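You operate a simulated robot arm through the tools that you are given. There is no shell and no other tool. Be economical: measure what you need, move in short steps, check, and stop when the job is done.

Carry out the task below with a simulated robot arm. There is one attempt and no reset: what you move stays moved.

## Task
Take the green jar and leave it on the blue table. Fetch the wire brush and set it on the battery bench. Put the cup brush on the middle shelf of the steel rack. Stack the white box marked "932" from the middle shelf of the steel rack on top of the white box that says "975". Fetch the black pulley from the blue table and set it on top of the rubber stand. Put the red cap from the blue table on the green table. Pull the upper left door open. The order is free. Set down upright: green jar.

Only the result counts: the job must be done as asked and must still hold three seconds after the hand-in. Knocking over, shifting, dropping, spilling or breaking anything else fails it. A push-on lid holds only when it is set on centred and level and pressed home; a screw cap is set on level and turned clockwise until tight.

## Robot
A 7-joint arm with a two-finger parallel gripper on a trunk, on a base that drives. Base frame: it is fixed to the floor where the robot stands at the start and does not move with it; the origin is under the middle of the robot, x ahead of it, y to its left, z up. Readings come in mm, rad, newtons and seconds.
With the tool pointing down near the work surface it reaches from about 280 to 720 mm from the robot's upright axis, wherever it stands. Its first joint turns from -2.897 to 2.897 rad. Places, roughly: battery bench [500, -2000, 900]; blue table [2300, 400, 900]; cup brush (4x4x8 cm) [600, -1800, 900]; green jar (8x8x11 cm) [500, 100, 900]; green table [2300, 2200, 900]; middle shelf of the steel rack [2000, -2000, 900]; pulley [2250, -250, 1000]; red cap (3x3x3 cm) [2300, -200, 900]; rubber stand (8x8x6 cm) [2500, -400, 900]; upper left door [-4500, -1700, 1800]; white box [1750, -2000, 1000]; wire brush (11x5x6 cm) [500, -600, 900]. Payload 1.57 kg.
Tool frame: the origin (TCP) lies between the finger pads and is the grasp point; the fingertips stand 30 mm ahead of it; z points along the fingers, y is the line along which they close. Largest opening 80 mm; finger width 17, thickness 12; the body of the gripper, 40 by 82 mm, starts 80 mm behind the TCP.
Orientation is told as [roll, pitch, yaw] about the base's x, y, z axes, in that order, counted from this pose: with the fingers straight down and closing along the base's y, the tool's x points along the base's -x, its y along +y and its z along -z.

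## Interface
- The arm moves only by the tool move_arm. Its arguments are lists of equal length, an entry for each row: "jaw": the opening, from 0 (shut) to 1 (fully open); "translation": the shift along the tool's x, y, z in units of 20 mm (1.0 is 20 mm), a list of three; "rotation": the turn, a rotation vector about the tool's x, y, z in units of 4 degrees (1.0 is 4 degrees), a list of three. In form: {"jaw": [jaw, ...], "translation": [[x, y, z], ...], "rotation": [[ax, ay, az], ...]}. A call has 1 to 12 rows; each row shifts and turns the commanded pose from where the row before left it, along the tool's axes as they then stand. A call with a number of a shift or a turn outside -1 to 1 is refused whole. Rows are played at 5 a second. More than 50 mm and 0.15 rad between two rows, or a gripper value outside its range, and nothing of the call is played. Where a pose cannot be reached the arm comes as near as it can. A force on the tool above 40 N (or 10 N above the force at the start of the call, whichever is more), or a blocked arm, ends the call early, and 0.2 s more pass. Each finger travels about 72 mm/s and halts on what it meets, pressing with about 41 N; the grip force reading is that of the motor and also rises with nothing between the fingers. The clock runs only during rows and for 0.2 s after the last one: add rows that do not move to give the fingers time. The reply holds the time, the measured pose of the TCP, the force on the tool along the base axes, the opening and the grip force, in the units named above and with some noise, with the torque about the TCP (base axes, N m) and any sound that the robot's microphone picked up.
- Cameras (640 x 400 px; columns grow to the right, rows downward): "scene" is now at [-12.3, 104.7, 1387.6]; the picture's right is [-0.41, -0.91, 0.00], its down [-0.58, 0.26, -0.78] and it looks along [0.71, -0.32, -0.63] (base axes); focal length 282 px, centre (320, 200). "wrist" rides on the gripper at [72, -7, -122] in the tool frame; the picture's right is [0.09, 1.00, 0.00], its down [-0.84, 0.08, -0.54] and it looks along [-0.54, 0.05, 0.84] (tool axes); focal length 238 px, centre (320, 200). There is no depth. A picture from a camera that has moved, and an enlarged one, comes with that camera's place and axes in the base frame and with its lens.
- camera(camera): a new picture of that camera. No time passes.
- lift_body(by): slides the trunk up (or, below 0, down) by that many mm; the arm and the scene camera ride with it, the base frame stays. It gives what a move gives, with no picture.
- drive_base(legs): drives the robot by 1 to 6 legs, each [ahead, left, turn to the left] in mm, mm and rad, along the robot's own axes; the way and the turn of a leg run together, so that a leg with both is an arc; at most 1500 mm and 3.142 rad a leg. The arm and the cameras ride along, it lands a little off, and it stops where it bumps. It gives what a move gives.
- head_to(pan, tilt): turns the head with the scene camera to pan (to the left, within 1.501 rad either way) and tilt (down, from -0.506 to 1.204), counted from straight ahead of the robot. It gives what a move gives.
- inspect(camera, box): a new picture of the part [left, top, right, bottom] of that camera's present view, enlarged. No time passes.
- close_job(): hands the job in; it is judged then, once.

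Go step by step. Nothing tells you exact positions but the pictures and the camera data: compare them with the known pose of the tool, close in by small moves and look again before you grip or let go. The budget is 196 turns and 182 pictures, counting those below and the enlarged ones. Unless the task says otherwise, let go and move clear before handing in, and close with one line.

The tools are called after "Request:" as name(argument=value, ...) on one line, values as JSON. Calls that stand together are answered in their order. move_arm: Moves the arm, as the interface text tells. Its arguments: {"type":"object","properties":{"jaw":{"type":"array"},"translation":{"type":"array"},"rotation":{"type":"array"}},"required":["jaw","translation","rotation"]} The other tools are called the same way: lift_body (by) slides the trunk up or down; drive_base (legs) drives the base; head_to (pan, tilt) turns the head that bears the scene camera; camera (camera) takes a picture; inspect (camera, box) takes an enlarged picture of a part of a camera's view; close_job () hands the job in.

At the start:

```text
time_s: 0.0
tool_pos: [317.9, -262.5, 1107.2]
orientation: [0.0, 0.0, 0.0]
wrist_force: [-0.3, 0.2, 1.0]
torque: [-0.02, 0.01, 0.0]
width: 80.2
finger_force: 0.1
trunk travel left (down, up): [-50.0, 65.0]
robot x, y, heading: [-2.0, -1.0, -0.006]
head pan, tilt: [-0.421, 0.682]
```

scene: 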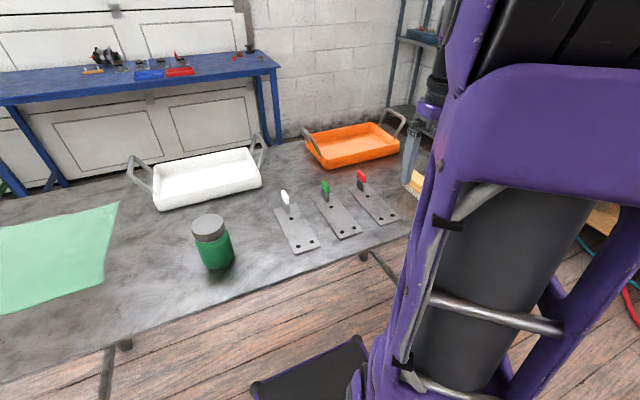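
wrist: 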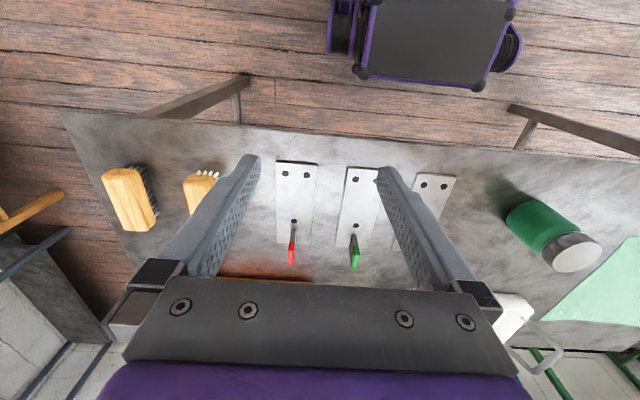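

I see the work table with the green jar, levers, trays, and two wooden-handled brushes to the right. I'll look around with the head first.

Request:
head_to(pan=-1.0, tilt=0.6)

Request:
inspect(camera="wrist", box=[80, 130, 280, 255])

Request:
camera(camera="scene")

```text
time_s: 1.0
tool_pos: [317.7, -263.3, 1107.9]
orientation: [0.0, 0.0, 0.001]
wrist_force: [0.0, 0.3, -0.2]
torque: [-0.01, -0.02, 0.02]
width: 80.0
finger_force: 0.1
trunk travel left (down, up): [-50.0, 65.0]
robot x, y, heading: [1.1, 1.5, 0.0]
head pan, tilt: [-1.0, 0.6]
```

```text
3.20 times, centred on (180, 192) of wrist
camera zoom: at [244.3, -269.8, 1230.7], right [-0.09, 1.0, 0.0], down [0.84, 0.08, 0.54], along [0.54, 0.05, -0.84], focal length 763 px, centre (768, 224)
```

zoom: 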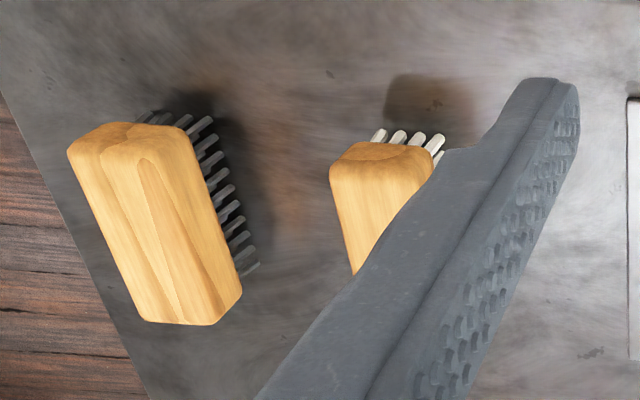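

```text
178 pictures are left
camera scene: at [-42.6, 65.4, 1394.8], right [-0.84, -0.54, 0.0], down [-0.31, 0.48, -0.82], along [0.45, -0.69, -0.57], focal length 282 px, centre (320, 200)
```

scene: 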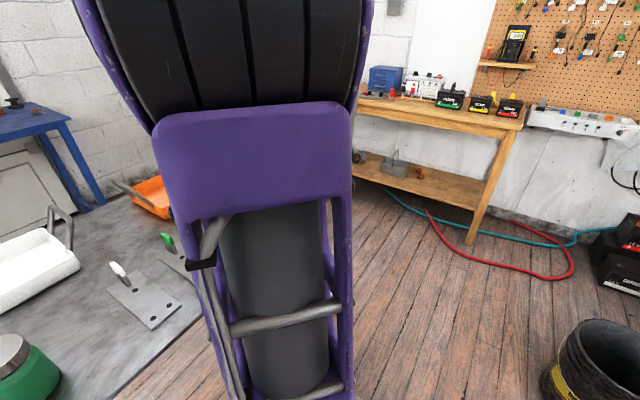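

The wire brush (dark bristles) is near (484, -565), standing on its bristles. I'll drive right so it's in comfortable reach, then look.

Request:
drive_base(legs=[[0, -420, 0]])

Request:
camera(camera="wrist")

Request:
camera(camera="scene")

```text
time_s: 5.6
tool_pos: [315.8, -683.0, 1107.0]
orientation: [0.002, 0.0, -0.003]
wrist_force: [0.2, 0.2, 0.3]
torque: [0.01, 0.02, -0.02]
width: 80.2
finger_force: 0.0
trunk travel left (down, up): [-50.0, 65.0]
robot x, y, heading: [3.6, -420.9, -0.004]
head pan, tilt: [-1.0, 0.6]
```

```text
177 pictures are left
camera wrist: at [243.5, -689.7, 1230.7], right [-0.09, 1.0, 0.0], down [0.84, 0.08, 0.54], along [0.54, 0.05, -0.84], focal length 238 px, centre (320, 200)
```

wrist: 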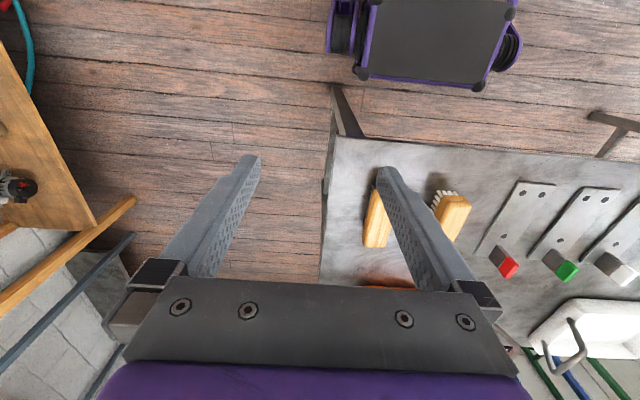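

```text
176 pictures are left
camera scene: at [-42.9, -354.2, 1394.8], right [-0.84, -0.54, 0.0], down [-0.3, 0.48, -0.83], along [0.44, -0.7, -0.56], focal length 282 px, centre (320, 200)
```

scene: 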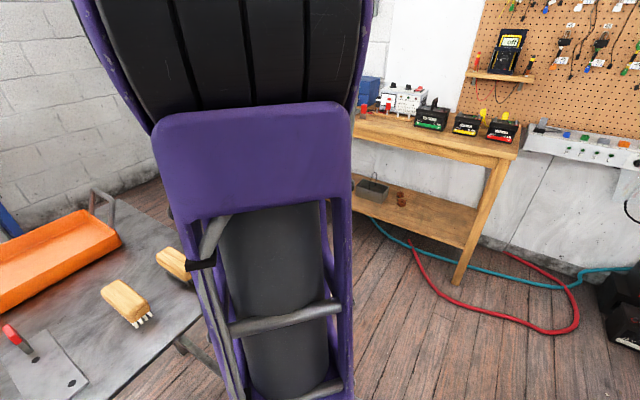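

Brush triangulates to about (491, -569, ~895). I'll bring the gripper over it and look.

Request:
move_arm(jaw=[1, 1, 1, 1, 1, 1], translation=[[-0.7, 0.95, 0], [-0.7, 0.95, 0], [-0.7, 0.95, 0], [-0.7, 0.95, 0], [-0.7, 0.95, 0], [-0.5, 0.95, 0]], rotation=[[0, 0, 0], [0, 0, 0], [0, 0, 0], [0, 0, 0], [0, 0, 0], [0, 0, 0]])

Request:
camera(camera="wrist")

```text
time_s: 7.0
tool_pos: [397.2, -568.9, 1107.7]
orientation: [-0.001, 0.001, -0.002]
wrist_force: [-0.2, -1.3, 0.1]
torque: [-0.03, -0.01, 0.06]
width: 79.8
finger_force: 0.1
trunk travel left (down, up): [-50.0, 65.0]
robot x, y, heading: [-1.0, -420.1, -0.007]
head pan, tilt: [-1.0, 0.6]
```

```text
175 pictures are left
camera wrist: at [324.1, -575.5, 1230.0], right [-0.09, 1.0, 0.0], down [0.84, 0.08, 0.54], along [0.54, 0.05, -0.84], focal length 238 px, centre (320, 200)
```

wrist: 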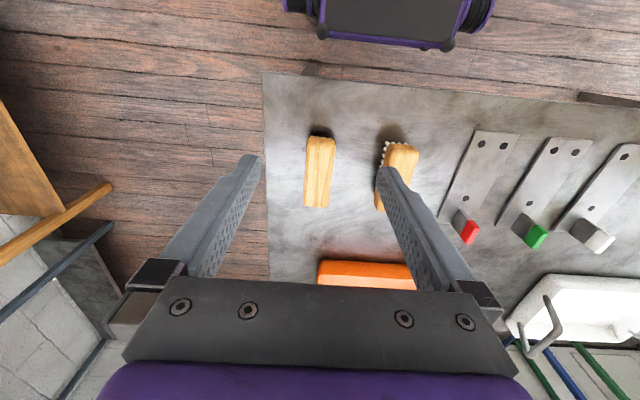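

The brush is aligned with x, centre about (493, -562). Moving over it and descending partway.

Request:
move_arm(jaw=[1, 1, 1, 1, 1, 1, 1, 1], translation=[[-0.9, 0.35, 0], [-0.9, 0, 0.7], [-0.9, 0, 1], [-0.9, 0, 1], [-0.9, 0, 1], [0, 0, 1], [0, 0, 1], [0, 0, 1]], rotation=[[0, 0, 0], [0, 0, 0], [0, 0, 0], [0, 0, 0], [0, 0, 0], [0, 0, 0], [0, 0, 0], [0, 0, 0]])

Request:
camera(camera="wrist")

```text
time_s: 8.8
tool_pos: [486.3, -560.5, 972.9]
orientation: [0.0, -0.002, -0.002]
wrist_force: [-0.5, -0.1, 0.8]
torque: [0.02, -0.01, 0.01]
width: 79.9
finger_force: 0.1
trunk travel left (down, up): [-50.0, 65.0]
robot x, y, heading: [4.3, -423.2, 0.0]
head pan, tilt: [-1.0, 0.6]
```

```text
174 pictures are left
camera wrist: at [414.0, -568.4, 1095.9], right [-0.09, 1.0, 0.0], down [0.84, 0.08, 0.54], along [0.54, 0.05, -0.84], focal length 238 px, centre (320, 200)
```

wrist: 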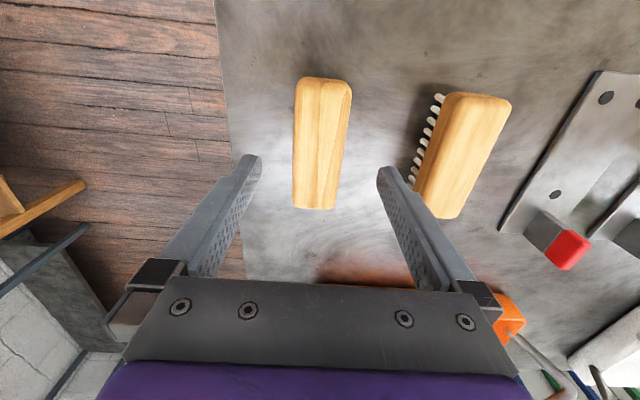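

Brush top is at about z=888, fingers straddle it. Descending to z≈873 and gripping.

Request:
move_arm(jaw=[1, 1, 1, 1, 1, 1, 0.3, 0.3, 0.3, 0.3], translation=[[-0.4, 0, 0.9], [0, 0, 0.9], [0, 0, 0.9], [0, 0, 0.9], [0, 0, 0.8], [0, 0, 0.6], [0, 0, 0], [0, 0, 0], [0, 0, 0], [0, 0, 0]], rotation=[[0, 0, 0], [0, 0, 0], [0, 0, 0], [0, 0, 0], [0, 0, 0], [0, 0, 0], [0, 0, 0], [0, 0, 0], [0, 0, 0], [0, 0, 0]])

Request:
camera(camera="wrist")

```text
time_s: 10.1
tool_pos: [494.6, -562.7, 889.4]
orientation: [-0.001, -0.007, -0.001]
wrist_force: [-12.9, 2.9, 23.9]
torque: [0.82, 0.58, 0.25]
width: 80.0
finger_force: 0.1
trunk travel left (down, up): [-50.0, 65.0]
robot x, y, heading: [-2.6, -417.9, -0.001]
head pan, tilt: [-1.0, 0.6]
stopped in row 6: the force on the tool passed its limit at 53 N (the readings are from after the stop); the commanded pose is now the measured one
```

```text
173 pictures are left
camera wrist: at [420.6, -568.9, 1012.6], right [-0.09, 1.0, 0.0], down [0.83, 0.08, 0.55], along [0.55, 0.05, -0.84], focal length 238 px, centre (320, 200)
```

wrist: 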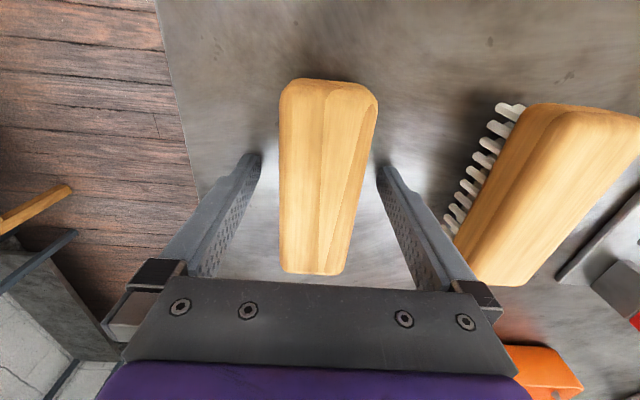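

The fingertips touched the table (top ≈ 859), so the brush top is about 915. I'll raise 10 mm, centre, and grip.

Request:
move_arm(jaw=[1, 0.3, 0.3, 0.3, 0.3, 0.3], translation=[[0.4, 0.05, -0.5], [0, 0, 0], [0, 0, 0], [0, 0, 0], [0, 0, 0], [0, 0, 0]], rotation=[[0, 0, 0], [0, 0, 0], [0, 0, 0], [0, 0, 0], [0, 0, 0], [0, 0, 0]])

```text
time_s: 11.5
tool_pos: [488.6, -560.3, 897.2]
orientation: [0.0, -0.006, -0.002]
wrist_force: [0.3, -0.3, -0.3]
torque: [0.0, 0.0, -0.02]
width: 41.3
finger_force: 41.2
trunk travel left (down, up): [-50.0, 65.0]
robot x, y, heading: [0.2, -419.3, -0.007]
head pan, tilt: [-1.0, 0.6]
```

Gripped at 41 mm width. Lifting and retracting toward me, then a look at the bench.

Request:
move_arm(jaw=[0.3, 0.3, 0.3, 0.3, 0.3, 0.3, 0.3, 0.3, 0.3, 0.3], translation=[[0, 0, -0.8], [0, 0, -1], [0, 0, -1], [0, 0, -1], [0, 0, -1], [0, 0, -1], [0.8, 0, -1], [0.9, 0, -1], [0.9, 0, -1], [0.9, 0, -1]], rotation=[[0, 0, 0], [0, 0, 0], [0, 0, 0], [0, 0, 0], [0, 0, 0], [0, 0, 0], [0, 0, 0], [0, 0, 0], [0, 0, 0], [0, 0, 0]])

Request:
camera(camera="wrist")

Request:
head_to(pan=-1.4, tilt=0.5)

Request:
camera(camera="scene")

```text
time_s: 13.7
tool_pos: [416.0, -562.3, 1093.4]
orientation: [0.001, -0.006, -0.001]
wrist_force: [0.4, -0.7, -1.4]
torque: [-0.01, -0.01, 0.03]
width: 41.4
finger_force: 40.8
trunk travel left (down, up): [-50.0, 65.0]
robot x, y, heading: [4.3, -419.8, -0.001]
head pan, tilt: [-1.0, 0.6]
```

```text
172 pictures are left
camera wrist: at [344.1, -568.3, 1215.0], right [-0.09, 1.0, 0.0], down [0.83, 0.08, 0.55], along [0.55, 0.05, -0.84], focal length 238 px, centre (320, 200)
```

wrist: 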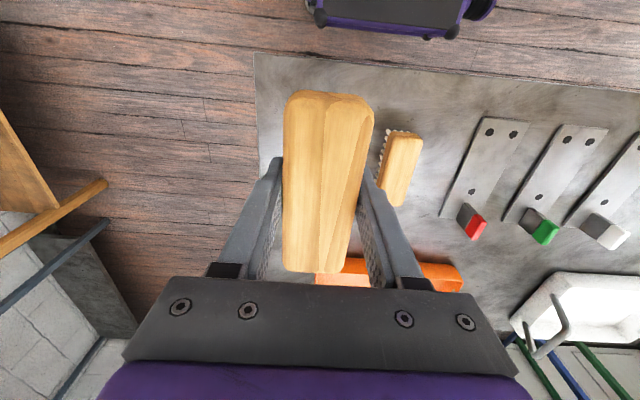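

```text
time_s: 14.5
tool_pos: [416.8, -560.7, 1092.1]
orientation: [0.0, -0.006, -0.003]
wrist_force: [0.0, 0.1, -0.6]
torque: [-0.01, 0.04, 0.03]
width: 41.6
finger_force: 40.8
trunk travel left (down, up): [-50.0, 65.0]
robot x, y, heading: [-2.9, -419.9, 0.003]
head pan, tilt: [-1.4, 0.499]
```

```text
171 pictures are left
camera scene: at [-75.1, -369.4, 1403.9], right [-0.99, -0.17, 0.0], down [-0.08, 0.47, -0.88], along [0.15, -0.87, -0.48], focal length 282 px, centre (320, 200)
```

scene: 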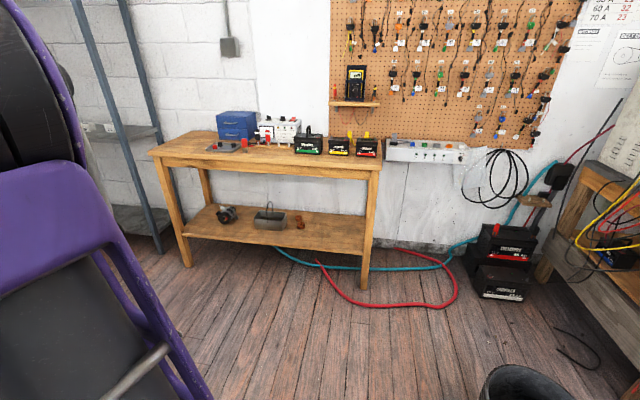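

Battery bench is against the -y wall, front edge near y≈-1650. Let me zoom in on what's on it.

Request:
inspect(camera="scene", box=[140, 90, 400, 252])

Request:
inspect(camera="scene", box=[195, 105, 315, 180])

```text
2.46 times, centred on (270, 171) of scene
camera zoom: at [-75.1, -369.4, 1403.9], right [-0.99, -0.17, 0.0], down [-0.08, 0.47, -0.88], along [0.15, -0.87, -0.48], focal length 693 px, centre (443, 271)
```

zoom: 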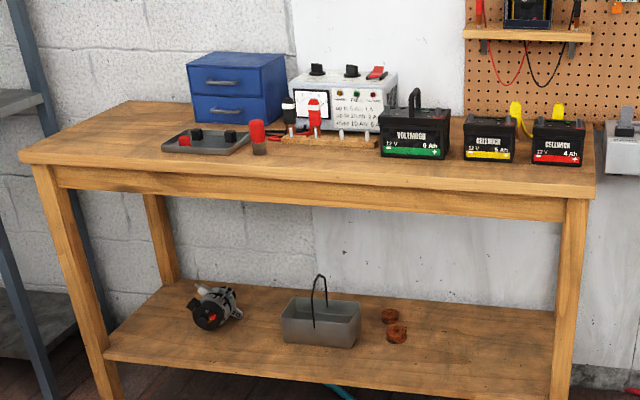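

```text
5.33 times, centred on (255, 142) of scene
camera zoom: at [-75.1, -369.4, 1403.9], right [-0.99, -0.17, 0.0], down [-0.08, 0.47, -0.88], along [0.15, -0.87, -0.48], focal length 1502 px, centre (667, 507)
```

zoom: 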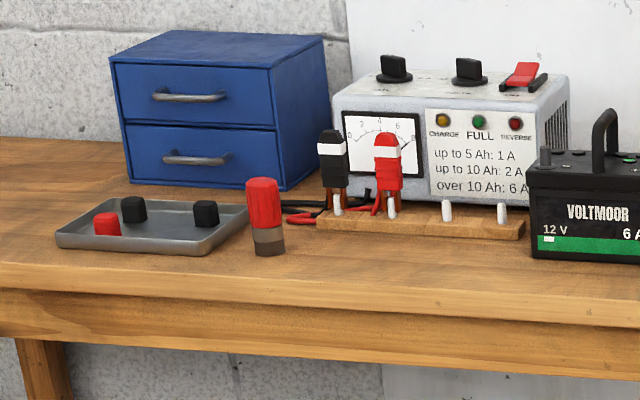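

The cup brush is the red cylinder near (600,-1800). I'll set the wire brush on the free east end of the bench (~(930,-1800)); driving there facing -y.

Request:
drive_base(legs=[[0, -800, 0], [0, 0, -1.571], [0, 1000, 0]])

Request:
head_to(pan=0.0, tilt=0.5)

Request:
camera(camera="wrist")

Request:
camera(camera="scene")

```text
time_s: 36.2
tool_pos: [866.2, -1640.1, 1093.5]
orientation: [0.0, -0.007, -1.564]
wrist_force: [0.4, 0.7, -0.7]
torque: [0.02, -0.01, 0.0]
width: 41.4
finger_force: 40.2
trunk travel left (down, up): [-50.0, 65.0]
robot x, y, heading: [1004.5, -1221.9, -1.565]
head pan, tilt: [-1.4, 0.499]
```

```text
time_s: 37.7
tool_pos: [867.5, -1640.7, 1093.4]
orientation: [0.001, -0.008, -1.564]
wrist_force: [0.7, 0.0, -0.8]
torque: [0.0, -0.01, -0.03]
width: 41.5
finger_force: 40.3
trunk travel left (down, up): [-50.0, 65.0]
robot x, y, heading: [1005.2, -1221.3, -1.562]
head pan, tilt: [0.0, 0.499]
```

```text
168 pictures are left
camera wrist: at [858.0, -1566.9, 1214.8], right [1.0, 0.1, 0.0], down [0.08, -0.83, 0.55], along [0.05, -0.54, -0.84], focal length 238 px, centre (320, 200)
```

wrist: 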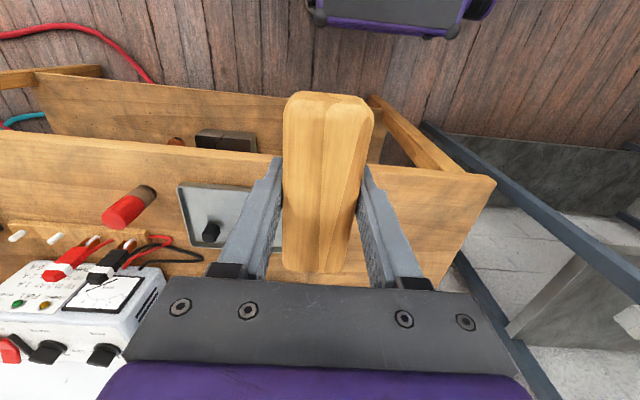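

```text
167 pictures are left
camera scene: at [1143.9, -1220.5, 1403.9], right [-1.0, -0.01, 0.0], down [0.0, 0.48, -0.88], along [0.01, -0.88, -0.48], focal length 282 px, centre (320, 200)
```

scene: 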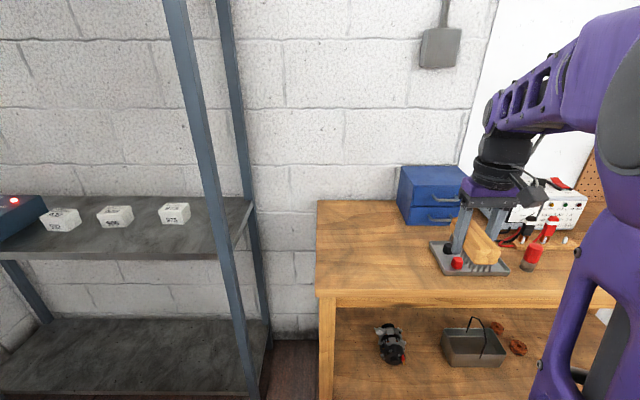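

White boxes sit on the rack shelf to the left. Bench corner is at about (1152,-1712), top ≈ 882. Moving the brush to (1000,-1850).

Request:
move_arm(jaw=[0.3, 0.3, 0.3, 0.3, 0.3, 0.3, 0.3, 0.3, 0.3, 0.3, 0.3], translation=[[-0.95, 0.6, 0], [-0.95, 0.6, 0], [-0.95, 0.6, 0], [-0.95, 0.6, 0], [-0.95, 0.6, 0], [-0.95, 0.6, 0], [-0.95, 0.6, 0], [-0.95, 0.6, 0], [-0.95, 0.6, 0], [-0.95, 0.6, 0], [-0.95, 0.6, 0]], rotation=[[0, 0, 0], [0, 0, 0], [0, 0, 0], [0, 0, 0], [0, 0, 0], [0, 0, 0], [0, 0, 0], [0, 0, 0], [0, 0, 0], [0, 0, 0], [0, 0, 0]])

Request:
camera(camera="scene")

Request:
inspect(camera="scene", box=[0, 170, 240, 320])

```text
time_s: 40.1
tool_pos: [999.8, -1847.3, 1091.9]
orientation: [0.001, -0.008, -1.566]
wrist_force: [0.3, 0.8, -0.6]
torque: [0.04, -0.01, 0.0]
width: 41.7
finger_force: 41.2
trunk travel left (down, up): [-50.0, 65.0]
robot x, y, heading: [1005.1, -1219.3, -1.562]
head pan, tilt: [0.0, 0.499]
```

```text
166 pictures are left
camera scene: at [1143.9, -1220.4, 1403.9], right [-1.0, -0.01, 0.0], down [0.0, 0.48, -0.88], along [0.01, -0.88, -0.48], focal length 282 px, centre (320, 200)
```

scene: 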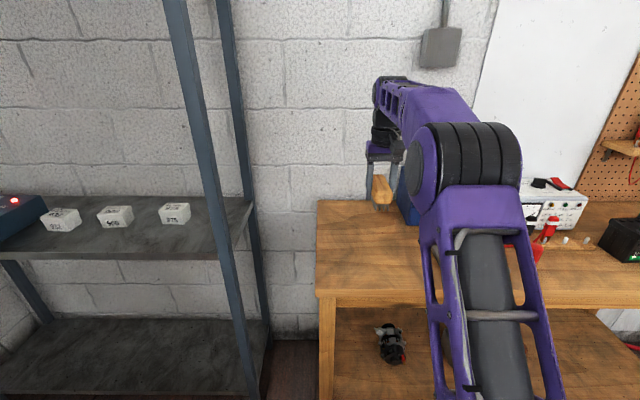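

```text
2.67 times, centred on (120, 245) of scene
camera zoom: at [1143.9, -1220.4, 1403.9], right [-1.0, -0.01, 0.0], down [0.0, 0.48, -0.88], along [0.01, -0.88, -0.48], focal length 751 px, centre (853, 80)
```

zoom: 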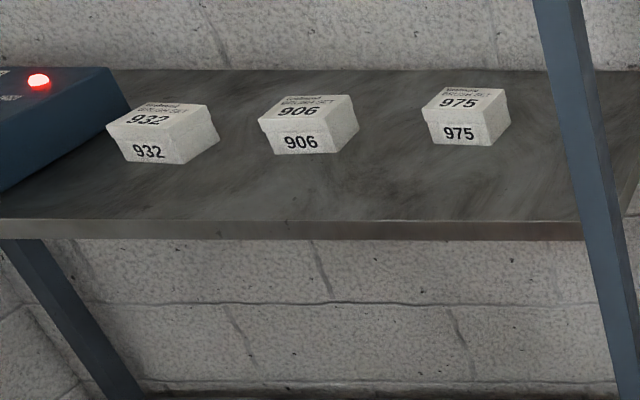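

Boxes, left to right, are 932, 906 and 975. Now lowering the brush.

Request:
move_arm(jaw=[0.3, 0.3, 0.3, 0.3, 0.3, 0.3, 0.3, 0.3, 0.3], translation=[[0, 0, 0.9], [0, 0, 0.9], [0, 0, 0.9], [0, 0, 0.9], [0, 0, 0.9], [0, 0, 0.9], [0, 0, 0.8], [0, 0, 0.6], [0, 0, 0.5]], rotation=[[0, 0, 0], [0, 0, 0], [0, 0, 0], [0, 0, 0], [0, 0, 0], [0, 0, 0], [0, 0, 0], [0, 0, 0], [0, 0, 0]])

Request:
camera(camera="wrist")

Request:
inspect(camera="scene", box=[310, 150, 470, 250])

```text
time_s: 42.1
tool_pos: [999.0, -1848.5, 947.0]
orientation: [0.0, -0.009, -1.563]
wrist_force: [0.4, 0.9, -0.2]
torque: [0.03, 0.01, -0.04]
width: 41.5
finger_force: 40.8
trunk travel left (down, up): [-50.0, 65.0]
robot x, y, heading: [1001.3, -1217.0, -1.561]
head pan, tilt: [0.0, 0.499]
```

```text
164 pictures are left
camera wrist: at [991.3, -1776.4, 1070.0], right [1.0, 0.1, 0.0], down [0.08, -0.83, 0.55], along [0.05, -0.54, -0.84], focal length 238 px, centre (320, 200)
```

wrist: 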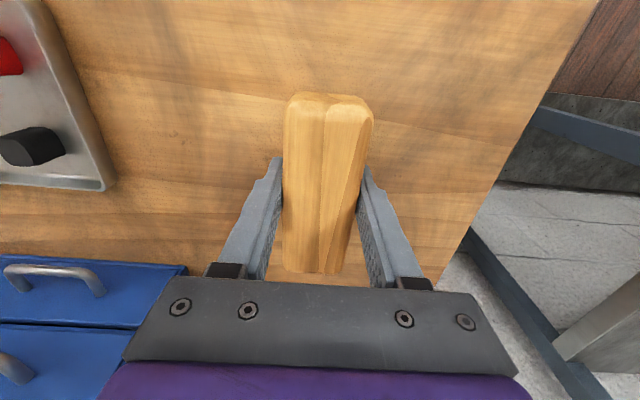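

```text
4.00 times, centred on (390, 200) of scene
camera zoom: at [1144.0, -1220.5, 1403.9], right [-1.0, -0.01, 0.0], down [0.0, 0.48, -0.88], along [0.01, -0.88, -0.48], focal length 1126 px, centre (40, 200)
```

zoom: 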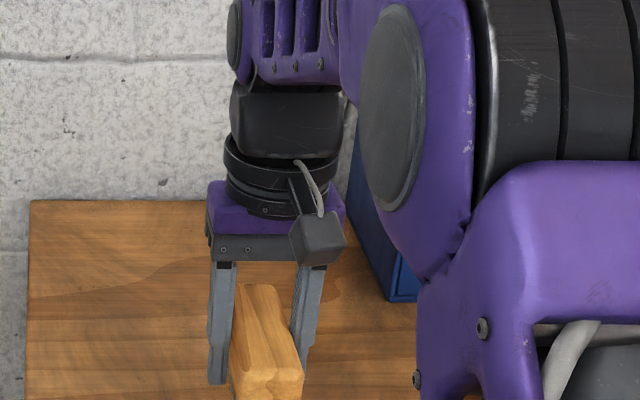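

Clear spot. Lowering in small steps to find contact.

Request:
move_arm(jaw=[0.3, 0.3, 0.3], translation=[[0, 0, 0.3], [0, 0, 0.3], [0, 0, 0.2]], rotation=[[0, 0, 0], [0, 0, 0], [0, 0, 0]])

```text
time_s: 42.9
tool_pos: [998.8, -1849.1, 930.4]
orientation: [0.0, -0.007, -1.564]
wrist_force: [-0.2, 0.6, -1.3]
torque: [0.05, 0.0, 0.01]
width: 41.7
finger_force: 40.6
trunk travel left (down, up): [-50.0, 65.0]
robot x, y, heading: [1004.1, -1215.9, -1.564]
head pan, tilt: [0.0, 0.499]
```

Request:
move_arm(jaw=[0.3, 0.3, 0.3], translation=[[0, 0, 0.2], [0, 0, 0.15], [0, 0, 0.15]], rotation=[[0, 0, 0], [0, 0, 0], [0, 0, 0]])

```text
time_s: 43.7
tool_pos: [998.7, -1848.5, 921.8]
orientation: [-0.001, -0.007, -1.563]
wrist_force: [0.1, 0.5, -1.1]
torque: [-0.03, -0.02, 0.01]
width: 41.7
finger_force: 41.2
trunk travel left (down, up): [-50.0, 65.0]
robot x, y, heading: [1002.6, -1218.2, -1.564]
head pan, tilt: [0.0, 0.499]
```

No contact yet; continuing down gently.

Request:
move_arm(jaw=[0.3, 0.3, 0.3, 0.3], translation=[[0, 0, 0.15], [0, 0, 0.15], [0, 0, 0.15], [0, 0, 0]], rotation=[[0, 0, 0], [0, 0, 0], [0, 0, 0], [0, 0, 0]])

```text
time_s: 44.7
tool_pos: [999.0, -1849.4, 917.4]
orientation: [0.0, -0.014, -1.563]
wrist_force: [-0.4, -1.1, 26.9]
torque: [0.9, -0.05, 0.02]
width: 41.5
finger_force: 41.2
trunk travel left (down, up): [-50.0, 65.0]
robot x, y, heading: [1004.9, -1222.3, -1.562]
head pan, tilt: [0.0, 0.499]
```

Contact at TCP 917. Easing the pressure, opening and rising.

Request:
move_arm(jaw=[0.3, 0.6, 0.9, 1, 1, 1, 1, 1, 1, 1, 1, 1], translation=[[0, 0, -0.2], [0, 0, 0], [0, 0, 0], [0, 0, 0], [0, 0, 0], [0, 0, -0.8], [0, 0, -1], [0, 0, -1], [0, 0, -1], [0, 0, -1], [0, 0, -1], [0, 0, -1]], rotation=[[0, 0, 0], [0, 0, 0], [0, 0, 0], [0, 0, 0], [0, 0, 0], [0, 0, 0], [0, 0, 0], [0, 0, 0], [0, 0, 0], [0, 0, 0], [0, 0, 0], [0, 0, 0]])

Request:
camera(camera="wrist")

```text
time_s: 47.3
tool_pos: [998.6, -1846.4, 1051.6]
orientation: [0.0, -0.006, -1.563]
wrist_force: [0.4, 0.0, 0.0]
torque: [-0.01, -0.01, -0.01]
width: 79.9
finger_force: 0.1
trunk travel left (down, up): [-50.0, 65.0]
robot x, y, heading: [1003.3, -1221.0, -1.568]
head pan, tilt: [0.0, 0.499]
```

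```text
162 pictures are left
camera wrist: at [991.6, -1775.1, 1175.2], right [1.0, 0.1, 0.0], down [0.08, -0.83, 0.55], along [0.05, -0.54, -0.84], focal length 238 px, centre (320, 200)
```

wrist: 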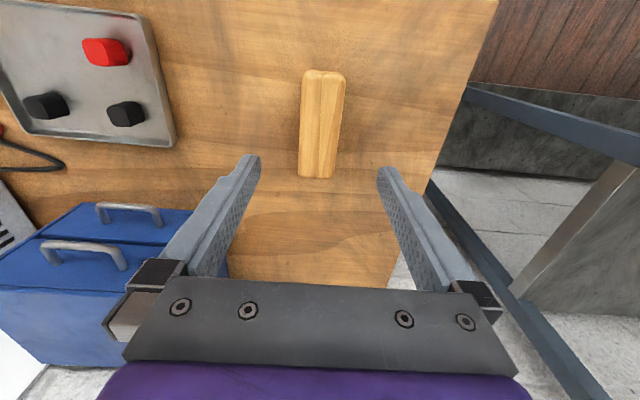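

Wire brush stands fine. Retracting, then strafing to the cup brush near (593,-1794).

Request:
move_arm(jaw=[1, 1, 1, 1, 1, 1, 1, 1, 1], translation=[[0.95, 0, -0.3], [0.95, 0, -0.3], [0.95, 0, -0.3], [0.95, 0, -0.3], [0.95, 0, -0.3], [0.95, 0, -0.3], [0.95, 0, -0.3], [0.95, 0, 0], [0.95, 0, 0]], rotation=[[0, 0, 0], [0, 0, 0], [0, 0, 0], [0, 0, 0], [0, 0, 0], [0, 0, 0], [0, 0, 0], [0, 0, 0], [0, 0, 0]])

Request:
drive_base(legs=[[0, -405, 0]])

Request:
camera(camera="wrist")

```text
time_s: 49.3
tool_pos: [997.2, -1676.1, 1092.4]
orientation: [-0.001, -0.005, -1.565]
wrist_force: [-0.4, 0.3, -0.6]
torque: [0.02, 0.01, -0.03]
width: 79.9
finger_force: 0.1
trunk travel left (down, up): [-50.0, 65.0]
robot x, y, heading: [1005.2, -1219.4, -1.563]
head pan, tilt: [0.0, 0.499]
```

```text
time_s: 53.7
tool_pos: [599.6, -1679.6, 1093.2]
orientation: [0.001, -0.006, -1.561]
wrist_force: [-0.5, 0.1, -0.6]
torque: [-0.01, 0.0, 0.0]
width: 80.2
finger_force: 0.0
trunk travel left (down, up): [-50.0, 65.0]
robot x, y, heading: [603.3, -1223.9, -1.57]
head pan, tilt: [0.0, 0.499]
```

```text
161 pictures are left
camera wrist: at [590.9, -1607.1, 1216.3], right [0.99, 0.1, 0.0], down [0.09, -0.83, 0.55], along [0.05, -0.54, -0.84], focal length 238 px, centre (320, 200)
```

wrist: 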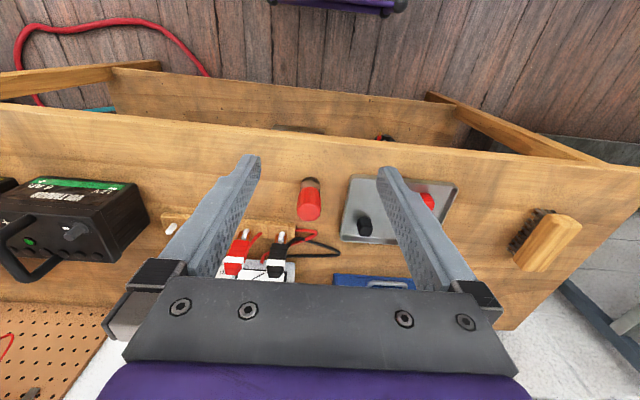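

Cup brush at about (591,-1794), tray and charger nearby but clear. Moving above it.

Request:
move_arm(jaw=[0.85, 0.85, 0.85, 0.85, 0.85, 0.85, 0.85, 0.85, 0.85, 0.85], translation=[[-0.95, -0.2, 0], [-0.95, -0.2, 0], [-0.95, 0, 0], [-0.95, 0, 0], [-0.95, 0, 0], [-0.95, 0, 0], [0, 0, 0.8], [0, 0, 0.8], [0, 0, 0.7], [0, 0, 0]], rotation=[[0, 0, 0], [0, 0, 0], [0, 0, 0], [0, 0, 0], [0, 0, 0], [0, 0, 0], [0, 0, 0], [0, 0, 0], [0, 0, 0], [0, 0, 0]])

Request:
camera(camera="wrist")

Request:
camera(camera="scene")

```text
time_s: 55.9
tool_pos: [591.5, -1792.9, 1048.6]
orientation: [0.001, -0.007, -1.561]
wrist_force: [-0.3, 0.3, 0.5]
torque: [0.0, -0.01, 0.0]
width: 68.0
finger_force: 0.1
trunk travel left (down, up): [-50.0, 65.0]
robot x, y, heading: [605.5, -1218.1, -1.563]
head pan, tilt: [0.0, 0.499]
```

```text
160 pictures are left
camera wrist: at [584.3, -1721.1, 1170.6], right [0.99, 0.1, 0.0], down [0.09, -0.83, 0.55], along [0.05, -0.54, -0.84], focal length 238 px, centre (320, 200)
```

wrist: 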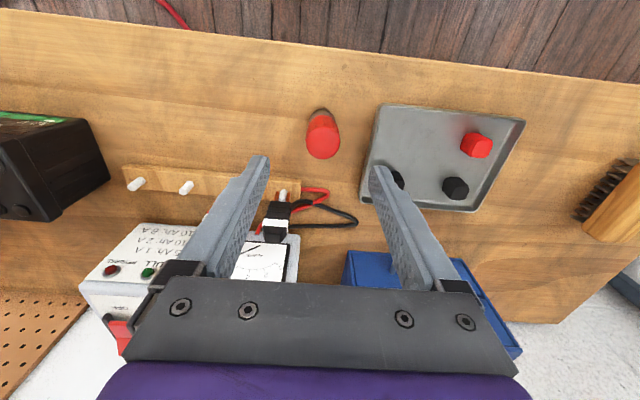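

```text
159 pictures are left
camera scene: at [743.7, -1223.2, 1403.9], right [-1.0, -0.01, 0.0], down [0.0, 0.48, -0.88], along [0.01, -0.88, -0.48], focal length 282 px, centre (320, 200)
```

scene: 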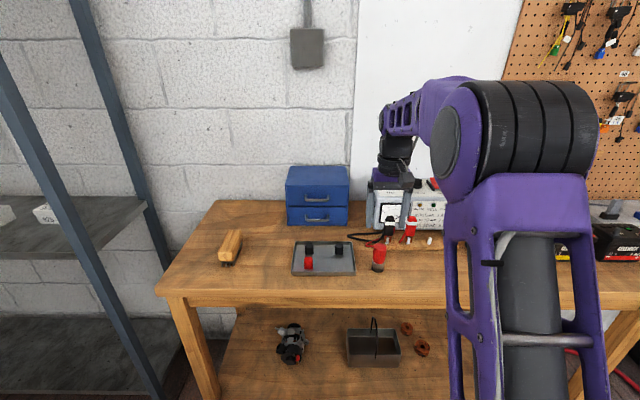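

Top centre at about (593,-1797). Descending to z≈938 and gripping.

Request:
move_arm(jaw=[0.85, 0.85, 0.85, 0.85, 0.85, 0.85, 0.3, 0.3, 0.3, 0.3, 0.3], translation=[[-0.2, 0.1, 0.9], [0, 0, 0.9], [0, 0, 0.9], [0, 0, 0.9], [0, 0, 0.9], [0, 0, 0.9], [0, 0, 0], [0, 0, 0], [0, 0, 0], [0, 0, 0], [0, 0, 0]], rotation=[[0, 0, 0], [0, 0, 0], [0, 0, 0], [0, 0, 0], [0, 0, 0], [0, 0, 0], [0, 0, 0], [0, 0, 0], [0, 0, 0], [0, 0, 0], [0, 0, 0]])

Request:
camera(camera="wrist")

```text
time_s: 58.3
tool_pos: [592.9, -1798.9, 940.7]
orientation: [0.001, -0.006, -1.561]
wrist_force: [0.8, 0.0, 0.7]
torque: [-0.04, -0.08, 0.02]
width: 30.8
finger_force: 39.8
trunk travel left (down, up): [-50.0, 65.0]
robot x, y, heading: [604.8, -1224.4, -1.562]
head pan, tilt: [0.0, 0.499]
```

```text
158 pictures are left
camera wrist: at [585.9, -1726.1, 1063.3], right [0.99, 0.1, 0.0], down [0.09, -0.83, 0.55], along [0.05, -0.54, -0.84], focal length 238 px, centre (320, 200)
```

wrist: 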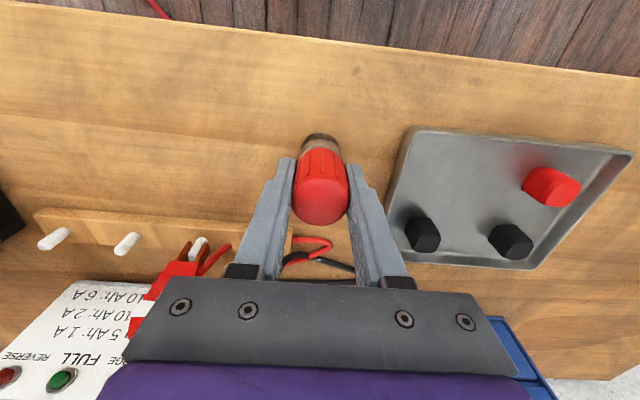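

Gripped the red handle. Lifting and retracting.

Request:
move_arm(jaw=[0.2, 0.2, 0.2, 0.2, 0.2, 0.2, 0.2, 0.2, 0.2, 0.2, 0.2, 0.2], translation=[[0, 0, -0.8], [0, 0, -1], [0, 0, -1], [0, 0, -1], [0, 0, -1], [0, 0, -1], [0, 0, -1], [0.9, 0, -1], [0.9, 0, -1], [0.9, 0, -1], [0.9, 0, 0], [0.9, 0, 0]], rotation=[[0, 0, 0], [0, 0, 0], [0, 0, 0], [0, 0, 0], [0, 0, 0], [0, 0, 0], [0, 0, 0], [0, 0, 0], [0, 0, 0], [0, 0, 0], [0, 0, 0], [0, 0, 0]])

Request:
drive_base(legs=[[100, 0, 0], [0, 1150, 0]])

Request:
camera(camera="scene")

Request:
camera(camera="wrist")

```text
time_s: 60.9
tool_pos: [592.7, -1707.2, 1136.5]
orientation: [0.001, -0.007, -1.561]
wrist_force: [0.0, -0.3, -1.3]
torque: [0.0, 0.0, 0.03]
width: 30.9
finger_force: 40.0
trunk travel left (down, up): [-50.0, 65.0]
robot x, y, heading: [603.6, -1223.1, -1.56]
head pan, tilt: [0.0, 0.499]
```

```text
time_s: 69.1
tool_pos: [1383.9, -1795.3, 1135.1]
orientation: [-0.011, -0.007, -1.583]
wrist_force: [-3.9, 1.0, -0.3]
torque: [-0.07, -0.43, -0.12]
width: 30.2
finger_force: 39.1
trunk travel left (down, up): [-50.0, 65.0]
robot x, y, heading: [1407.4, -1311.7, -1.557]
head pan, tilt: [0.0, 0.499]
stopped in leg 2: the robot was blocked; the commanded pose is now the measured one
```

```text
157 pictures are left
camera scene: at [1543.7, -1311.3, 1403.9], right [-1.0, -0.02, 0.0], down [-0.01, 0.48, -0.88], along [0.01, -0.88, -0.48], focal length 282 px, centre (320, 200)
```

scene: 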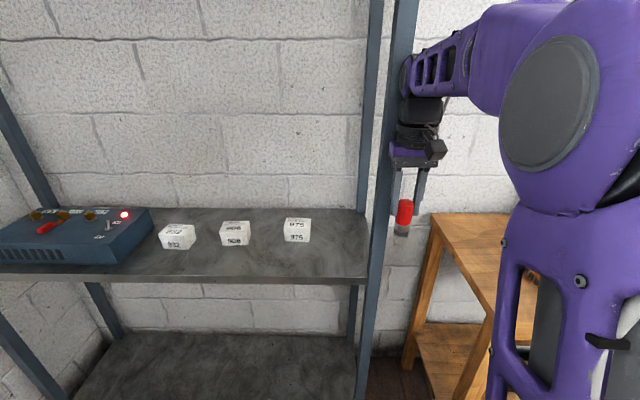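

```text
156 pictures are left
camera wrist: at [1378.5, -1723.5, 1258.8], right [1.0, 0.08, -0.01], down [0.07, -0.83, 0.55], along [0.03, -0.55, -0.84], focal length 238 px, centre (320, 200)
```

wrist: 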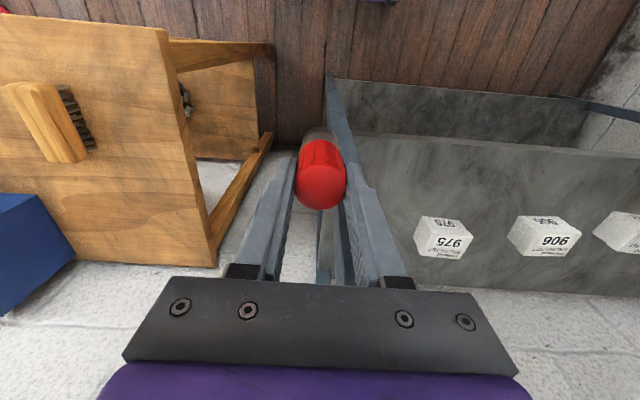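

I touched the rack post with the gripper; it appears unmoved. Backing off right and back, then checking the rack's upper part.

Request:
drive_base(legs=[[0, -60, 0], [-250, 0, 0], [0, 340, 0]])

Request:
head_to(pan=0.0, tilt=0.0)

Request:
camera(camera="scene")

Request:
camera(camera="wrist")

```text
time_s: 75.2
tool_pos: [1663.7, -1543.1, 1136.0]
orientation: [-0.009, -0.007, -1.579]
wrist_force: [0.3, -0.1, 0.2]
torque: [0.0, -0.01, -0.03]
width: 30.3
finger_force: 39.4
trunk travel left (down, up): [-50.0, 65.0]
robot x, y, heading: [1676.7, -1059.6, -1.553]
head pan, tilt: [0.0, 0.499]
```

```text
time_s: 76.2
tool_pos: [1662.4, -1543.9, 1135.4]
orientation: [-0.011, -0.008, -1.578]
wrist_force: [0.0, -0.3, -0.7]
torque: [-0.02, 0.0, 0.03]
width: 30.3
finger_force: 38.8
trunk travel left (down, up): [-50.0, 65.0]
robot x, y, heading: [1678.9, -1059.3, -1.555]
head pan, tilt: [0.0, 0.0]
```

```text
155 pictures are left
camera scene: at [1820.8, -1056.7, 1449.9], right [-1.0, -0.02, 0.0], down [0.0, 0.0, -1.0], along [0.02, -1.0, 0.0], focal length 282 px, centre (320, 200)
```

scene: 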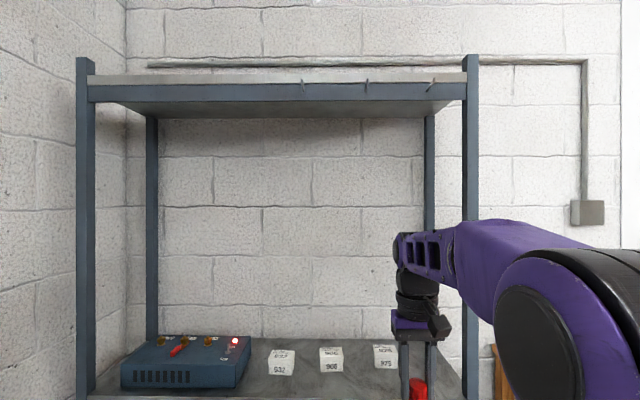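

```text
154 pictures are left
camera wrist: at [1657.1, -1470.3, 1258.7], right [1.0, 0.08, -0.01], down [0.08, -0.83, 0.55], along [0.04, -0.55, -0.84], focal length 238 px, centre (320, 200)
```

wrist: 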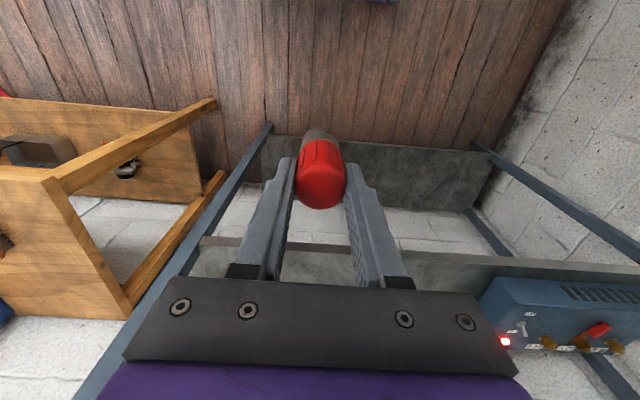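

Upper shelf is at ~1710, plenty of clearance. Driving in with the cup brush toward a free spot at (1695,-1890).

Request:
drive_base(legs=[[0, 28, 0], [260, 0, 0]])

Request:
head_to(pan=0.0, tilt=0.6)

Request:
camera(camera="wrist")

Request:
camera(camera="scene")

```text
time_s: 78.6
tool_pos: [1694.9, -1801.4, 1136.1]
orientation: [-0.011, -0.006, -1.582]
wrist_force: [0.7, 0.3, -1.0]
torque: [-0.01, -0.01, 0.0]
width: 30.0
finger_force: 39.4
trunk travel left (down, up): [-50.0, 65.0]
robot x, y, heading: [1714.3, -1315.3, -1.555]
head pan, tilt: [0.0, 0.0]
```

```text
time_s: 79.6
tool_pos: [1694.0, -1801.1, 1136.3]
orientation: [-0.011, -0.008, -1.58]
wrist_force: [-0.2, -0.1, -1.1]
torque: [0.01, -0.01, 0.03]
width: 30.0
finger_force: 39.5
trunk travel left (down, up): [-50.0, 65.0]
robot x, y, heading: [1714.6, -1318.1, -1.552]
head pan, tilt: [0.0, 0.6]
```

```text
153 pictures are left
camera wrist: at [1688.8, -1729.1, 1258.8], right [1.0, 0.08, -0.01], down [0.07, -0.83, 0.55], along [0.04, -0.55, -0.84], focal length 238 px, centre (320, 200)
```

wrist: 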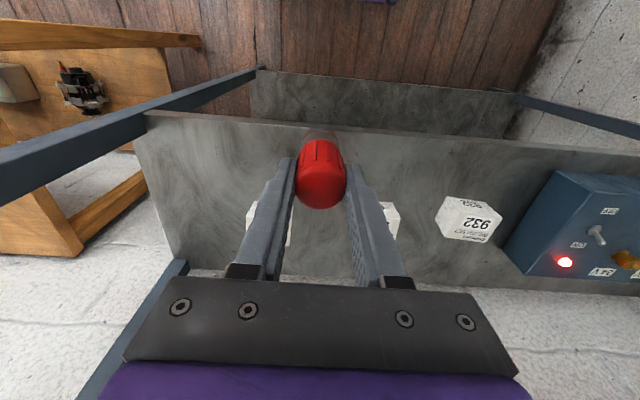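

```text
152 pictures are left
camera scene: at [1853.1, -1314.2, 1394.9], right [-1.0, -0.02, 0.0], down [-0.01, 0.56, -0.83], along [0.01, -0.83, -0.56], focal length 282 px, centre (320, 200)
```

scene: 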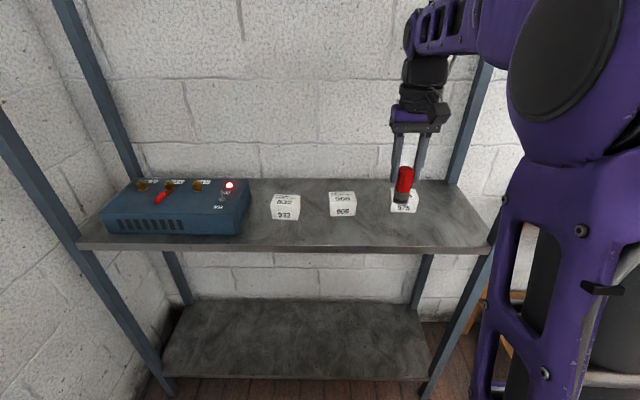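

Boxes at about x = 1614 (975), 1796 (906), 1961 (932), fronts near y≈-1965. Placing the cup brush at (1700,-1890).

Request:
move_arm(jaw=[0.2, 0.2, 0.2, 0.2, 0.2, 0.2, 0.2, 0.2, 0.2, 0.2, 0.2, 0.2], translation=[[-0.9, 0.3, 0], [-0.9, 0, 0], [-0.9, 0, 0], [-0.9, 0, 0.5], [-0.9, 0, 0.9], [0, 0, 0.9], [0, 0, 0.9], [0, 0, 0.9], [0, 0, 0.9], [0, 0, 0.9], [0, 0, 0.9], [0, 0, 0.9]], rotation=[[0, 0, 0], [0, 0, 0], [0, 0, 0], [0, 0, 0], [0, 0, 0], [0, 0, 0], [0, 0, 0], [0, 0, 0], [0, 0, 0], [0, 0, 0], [0, 0, 0], [0, 0, 0]])

Request:
camera(camera="scene")

```text
time_s: 82.2
tool_pos: [1697.2, -1892.7, 981.7]
orientation: [-0.01, -0.005, -1.581]
wrist_force: [0.2, -0.6, -0.5]
torque: [0.0, 0.04, 0.02]
width: 29.8
finger_force: 39.4
trunk travel left (down, up): [-50.0, 65.0]
robot x, y, heading: [1715.4, -1317.9, -1.556]
head pan, tilt: [0.0, 0.6]
```

```text
151 pictures are left
camera scene: at [1853.1, -1314.1, 1394.8], right [-1.0, -0.02, 0.0], down [-0.01, 0.56, -0.83], along [0.01, -0.82, -0.56], focal length 282 px, centre (320, 200)
```

scene: 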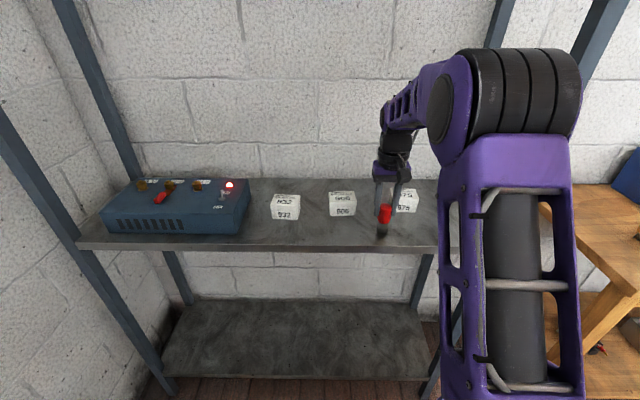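

Request:
move_arm(jaw=[0.2, 0.2, 0.2, 0.2, 0.2, 0.2], translation=[[0, 0, 0.2], [0, 0, 0.2], [0, 0, 0.2], [0, 0, 0.2], [0, 0, 0.2], [0, 0, 0]], rotation=[[0, 0, 0], [0, 0, 0], [0, 0, 0], [0, 0, 0], [0, 0, 0], [0, 0, 0]])

```text
time_s: 83.2
tool_pos: [1696.7, -1894.8, 973.5]
orientation: [-0.01, -0.021, -1.581]
wrist_force: [0.4, 2.1, 15.4]
torque: [0.28, -0.22, 0.03]
width: 30.1
finger_force: 39.0
trunk travel left (down, up): [-50.0, 65.0]
robot x, y, heading: [1710.2, -1309.5, -1.553]
head pan, tilt: [0.0, 0.6]
stopped in row 4: the force on the tool passed its limit at 43 N (the readings are from after the stop); the commanded pose is now the measured one
```

Contact with the shelf (≈911). Releasing and rising.

Request:
move_arm(jaw=[0.2, 0.3, 0.5, 0.7, 0.8, 0.8, 0.8, 0.8, 0.8, 0.8, 0.8, 0.8], translation=[[0, 0, -0.08], [0, 0, 0], [0, 0, 0], [0, 0, 0], [0, 0, 0], [0, 0, 0], [0, 0, -0.8], [0, 0, -1], [0, 0, -1], [0, 0, -1], [0, 0, -1], [0, 0, -1]], rotation=[[0, 0, 0], [0, 0, 0], [0, 0, 0], [0, 0, 0], [0, 0, 0], [0, 0, 0], [0, 0, 0], [0, 0, 0], [0, 0, 0], [0, 0, 0], [0, 0, 0], [0, 0, 0]])

Request:
camera(camera="wrist")

```text
time_s: 85.8
tool_pos: [1698.6, -1892.5, 1090.2]
orientation: [-0.011, -0.018, -1.58]
wrist_force: [0.0, -0.3, 0.3]
torque: [-0.02, 0.02, -0.01]
width: 63.6
finger_force: 0.0
trunk travel left (down, up): [-50.0, 65.0]
robot x, y, heading: [1713.5, -1320.0, -1.553]
head pan, tilt: [0.0, 0.6]
```

```text
150 pictures are left
camera wrist: at [1693.3, -1818.3, 1211.3], right [1.0, 0.08, -0.01], down [0.07, -0.83, 0.56], along [0.04, -0.55, -0.83], focal length 238 px, centre (320, 200)
```

wrist: 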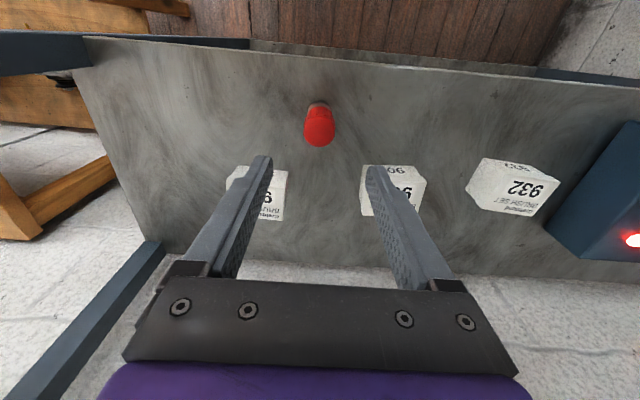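

Cup brush stands on the shelf. Raising and strafing to box 932 at x≈1961.

Request:
move_arm(jaw=[1, 1, 1, 1], translation=[[0, 0, -1], [0, 0, -1], [0, 0, -1], [0, 0, 0]], rotation=[[0, 0, 0], [0, 0, 0], [0, 0, 0], [0, 0, 0]])

Request:
drive_base(legs=[[0, 262, 0]])

Request:
camera(camera="wrist")

Request:
camera(camera="scene")

```text
time_s: 86.8
tool_pos: [1698.6, -1892.3, 1148.7]
orientation: [-0.009, -0.018, -1.582]
wrist_force: [-0.4, 0.7, -0.3]
torque: [0.02, 0.01, 0.0]
width: 80.2
finger_force: 0.2
trunk travel left (down, up): [-50.0, 65.0]
robot x, y, heading: [1713.9, -1318.4, -1.559]
head pan, tilt: [0.0, 0.6]
```

```text
time_s: 89.9
tool_pos: [1962.2, -1888.3, 1148.9]
orientation: [-0.011, -0.017, -1.579]
wrist_force: [0.3, -0.5, 0.0]
torque: [-0.01, 0.02, 0.0]
width: 80.2
finger_force: 0.1
trunk travel left (down, up): [-50.0, 65.0]
robot x, y, heading: [1975.6, -1310.2, -1.557]
head pan, tilt: [0.0, 0.6]
```

```text
149 pictures are left
camera wrist: at [1958.2, -1813.8, 1271.3], right [1.0, 0.08, -0.01], down [0.08, -0.83, 0.56], along [0.04, -0.55, -0.83], focal length 238 px, centre (320, 200)
```

wrist: 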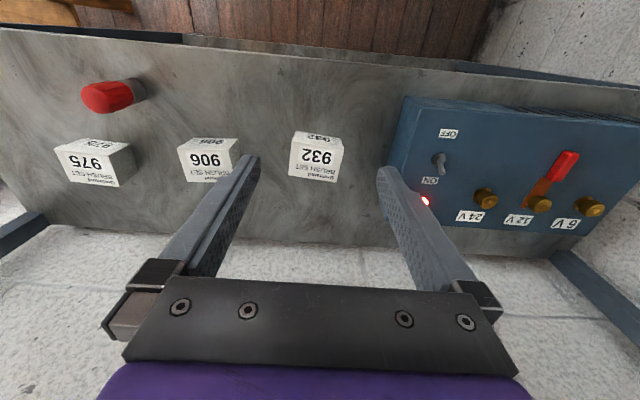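

```text
148 pictures are left
camera scene: at [2116.6, -1309.5, 1394.8], right [-1.0, -0.02, 0.0], down [-0.01, 0.56, -0.83], along [0.01, -0.82, -0.56], focal length 282 px, centre (320, 200)
```

scene: 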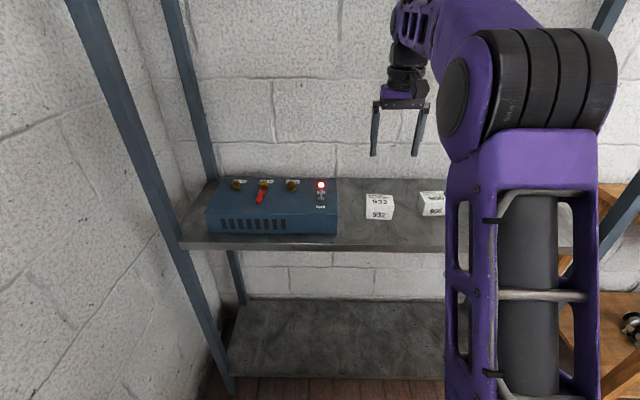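

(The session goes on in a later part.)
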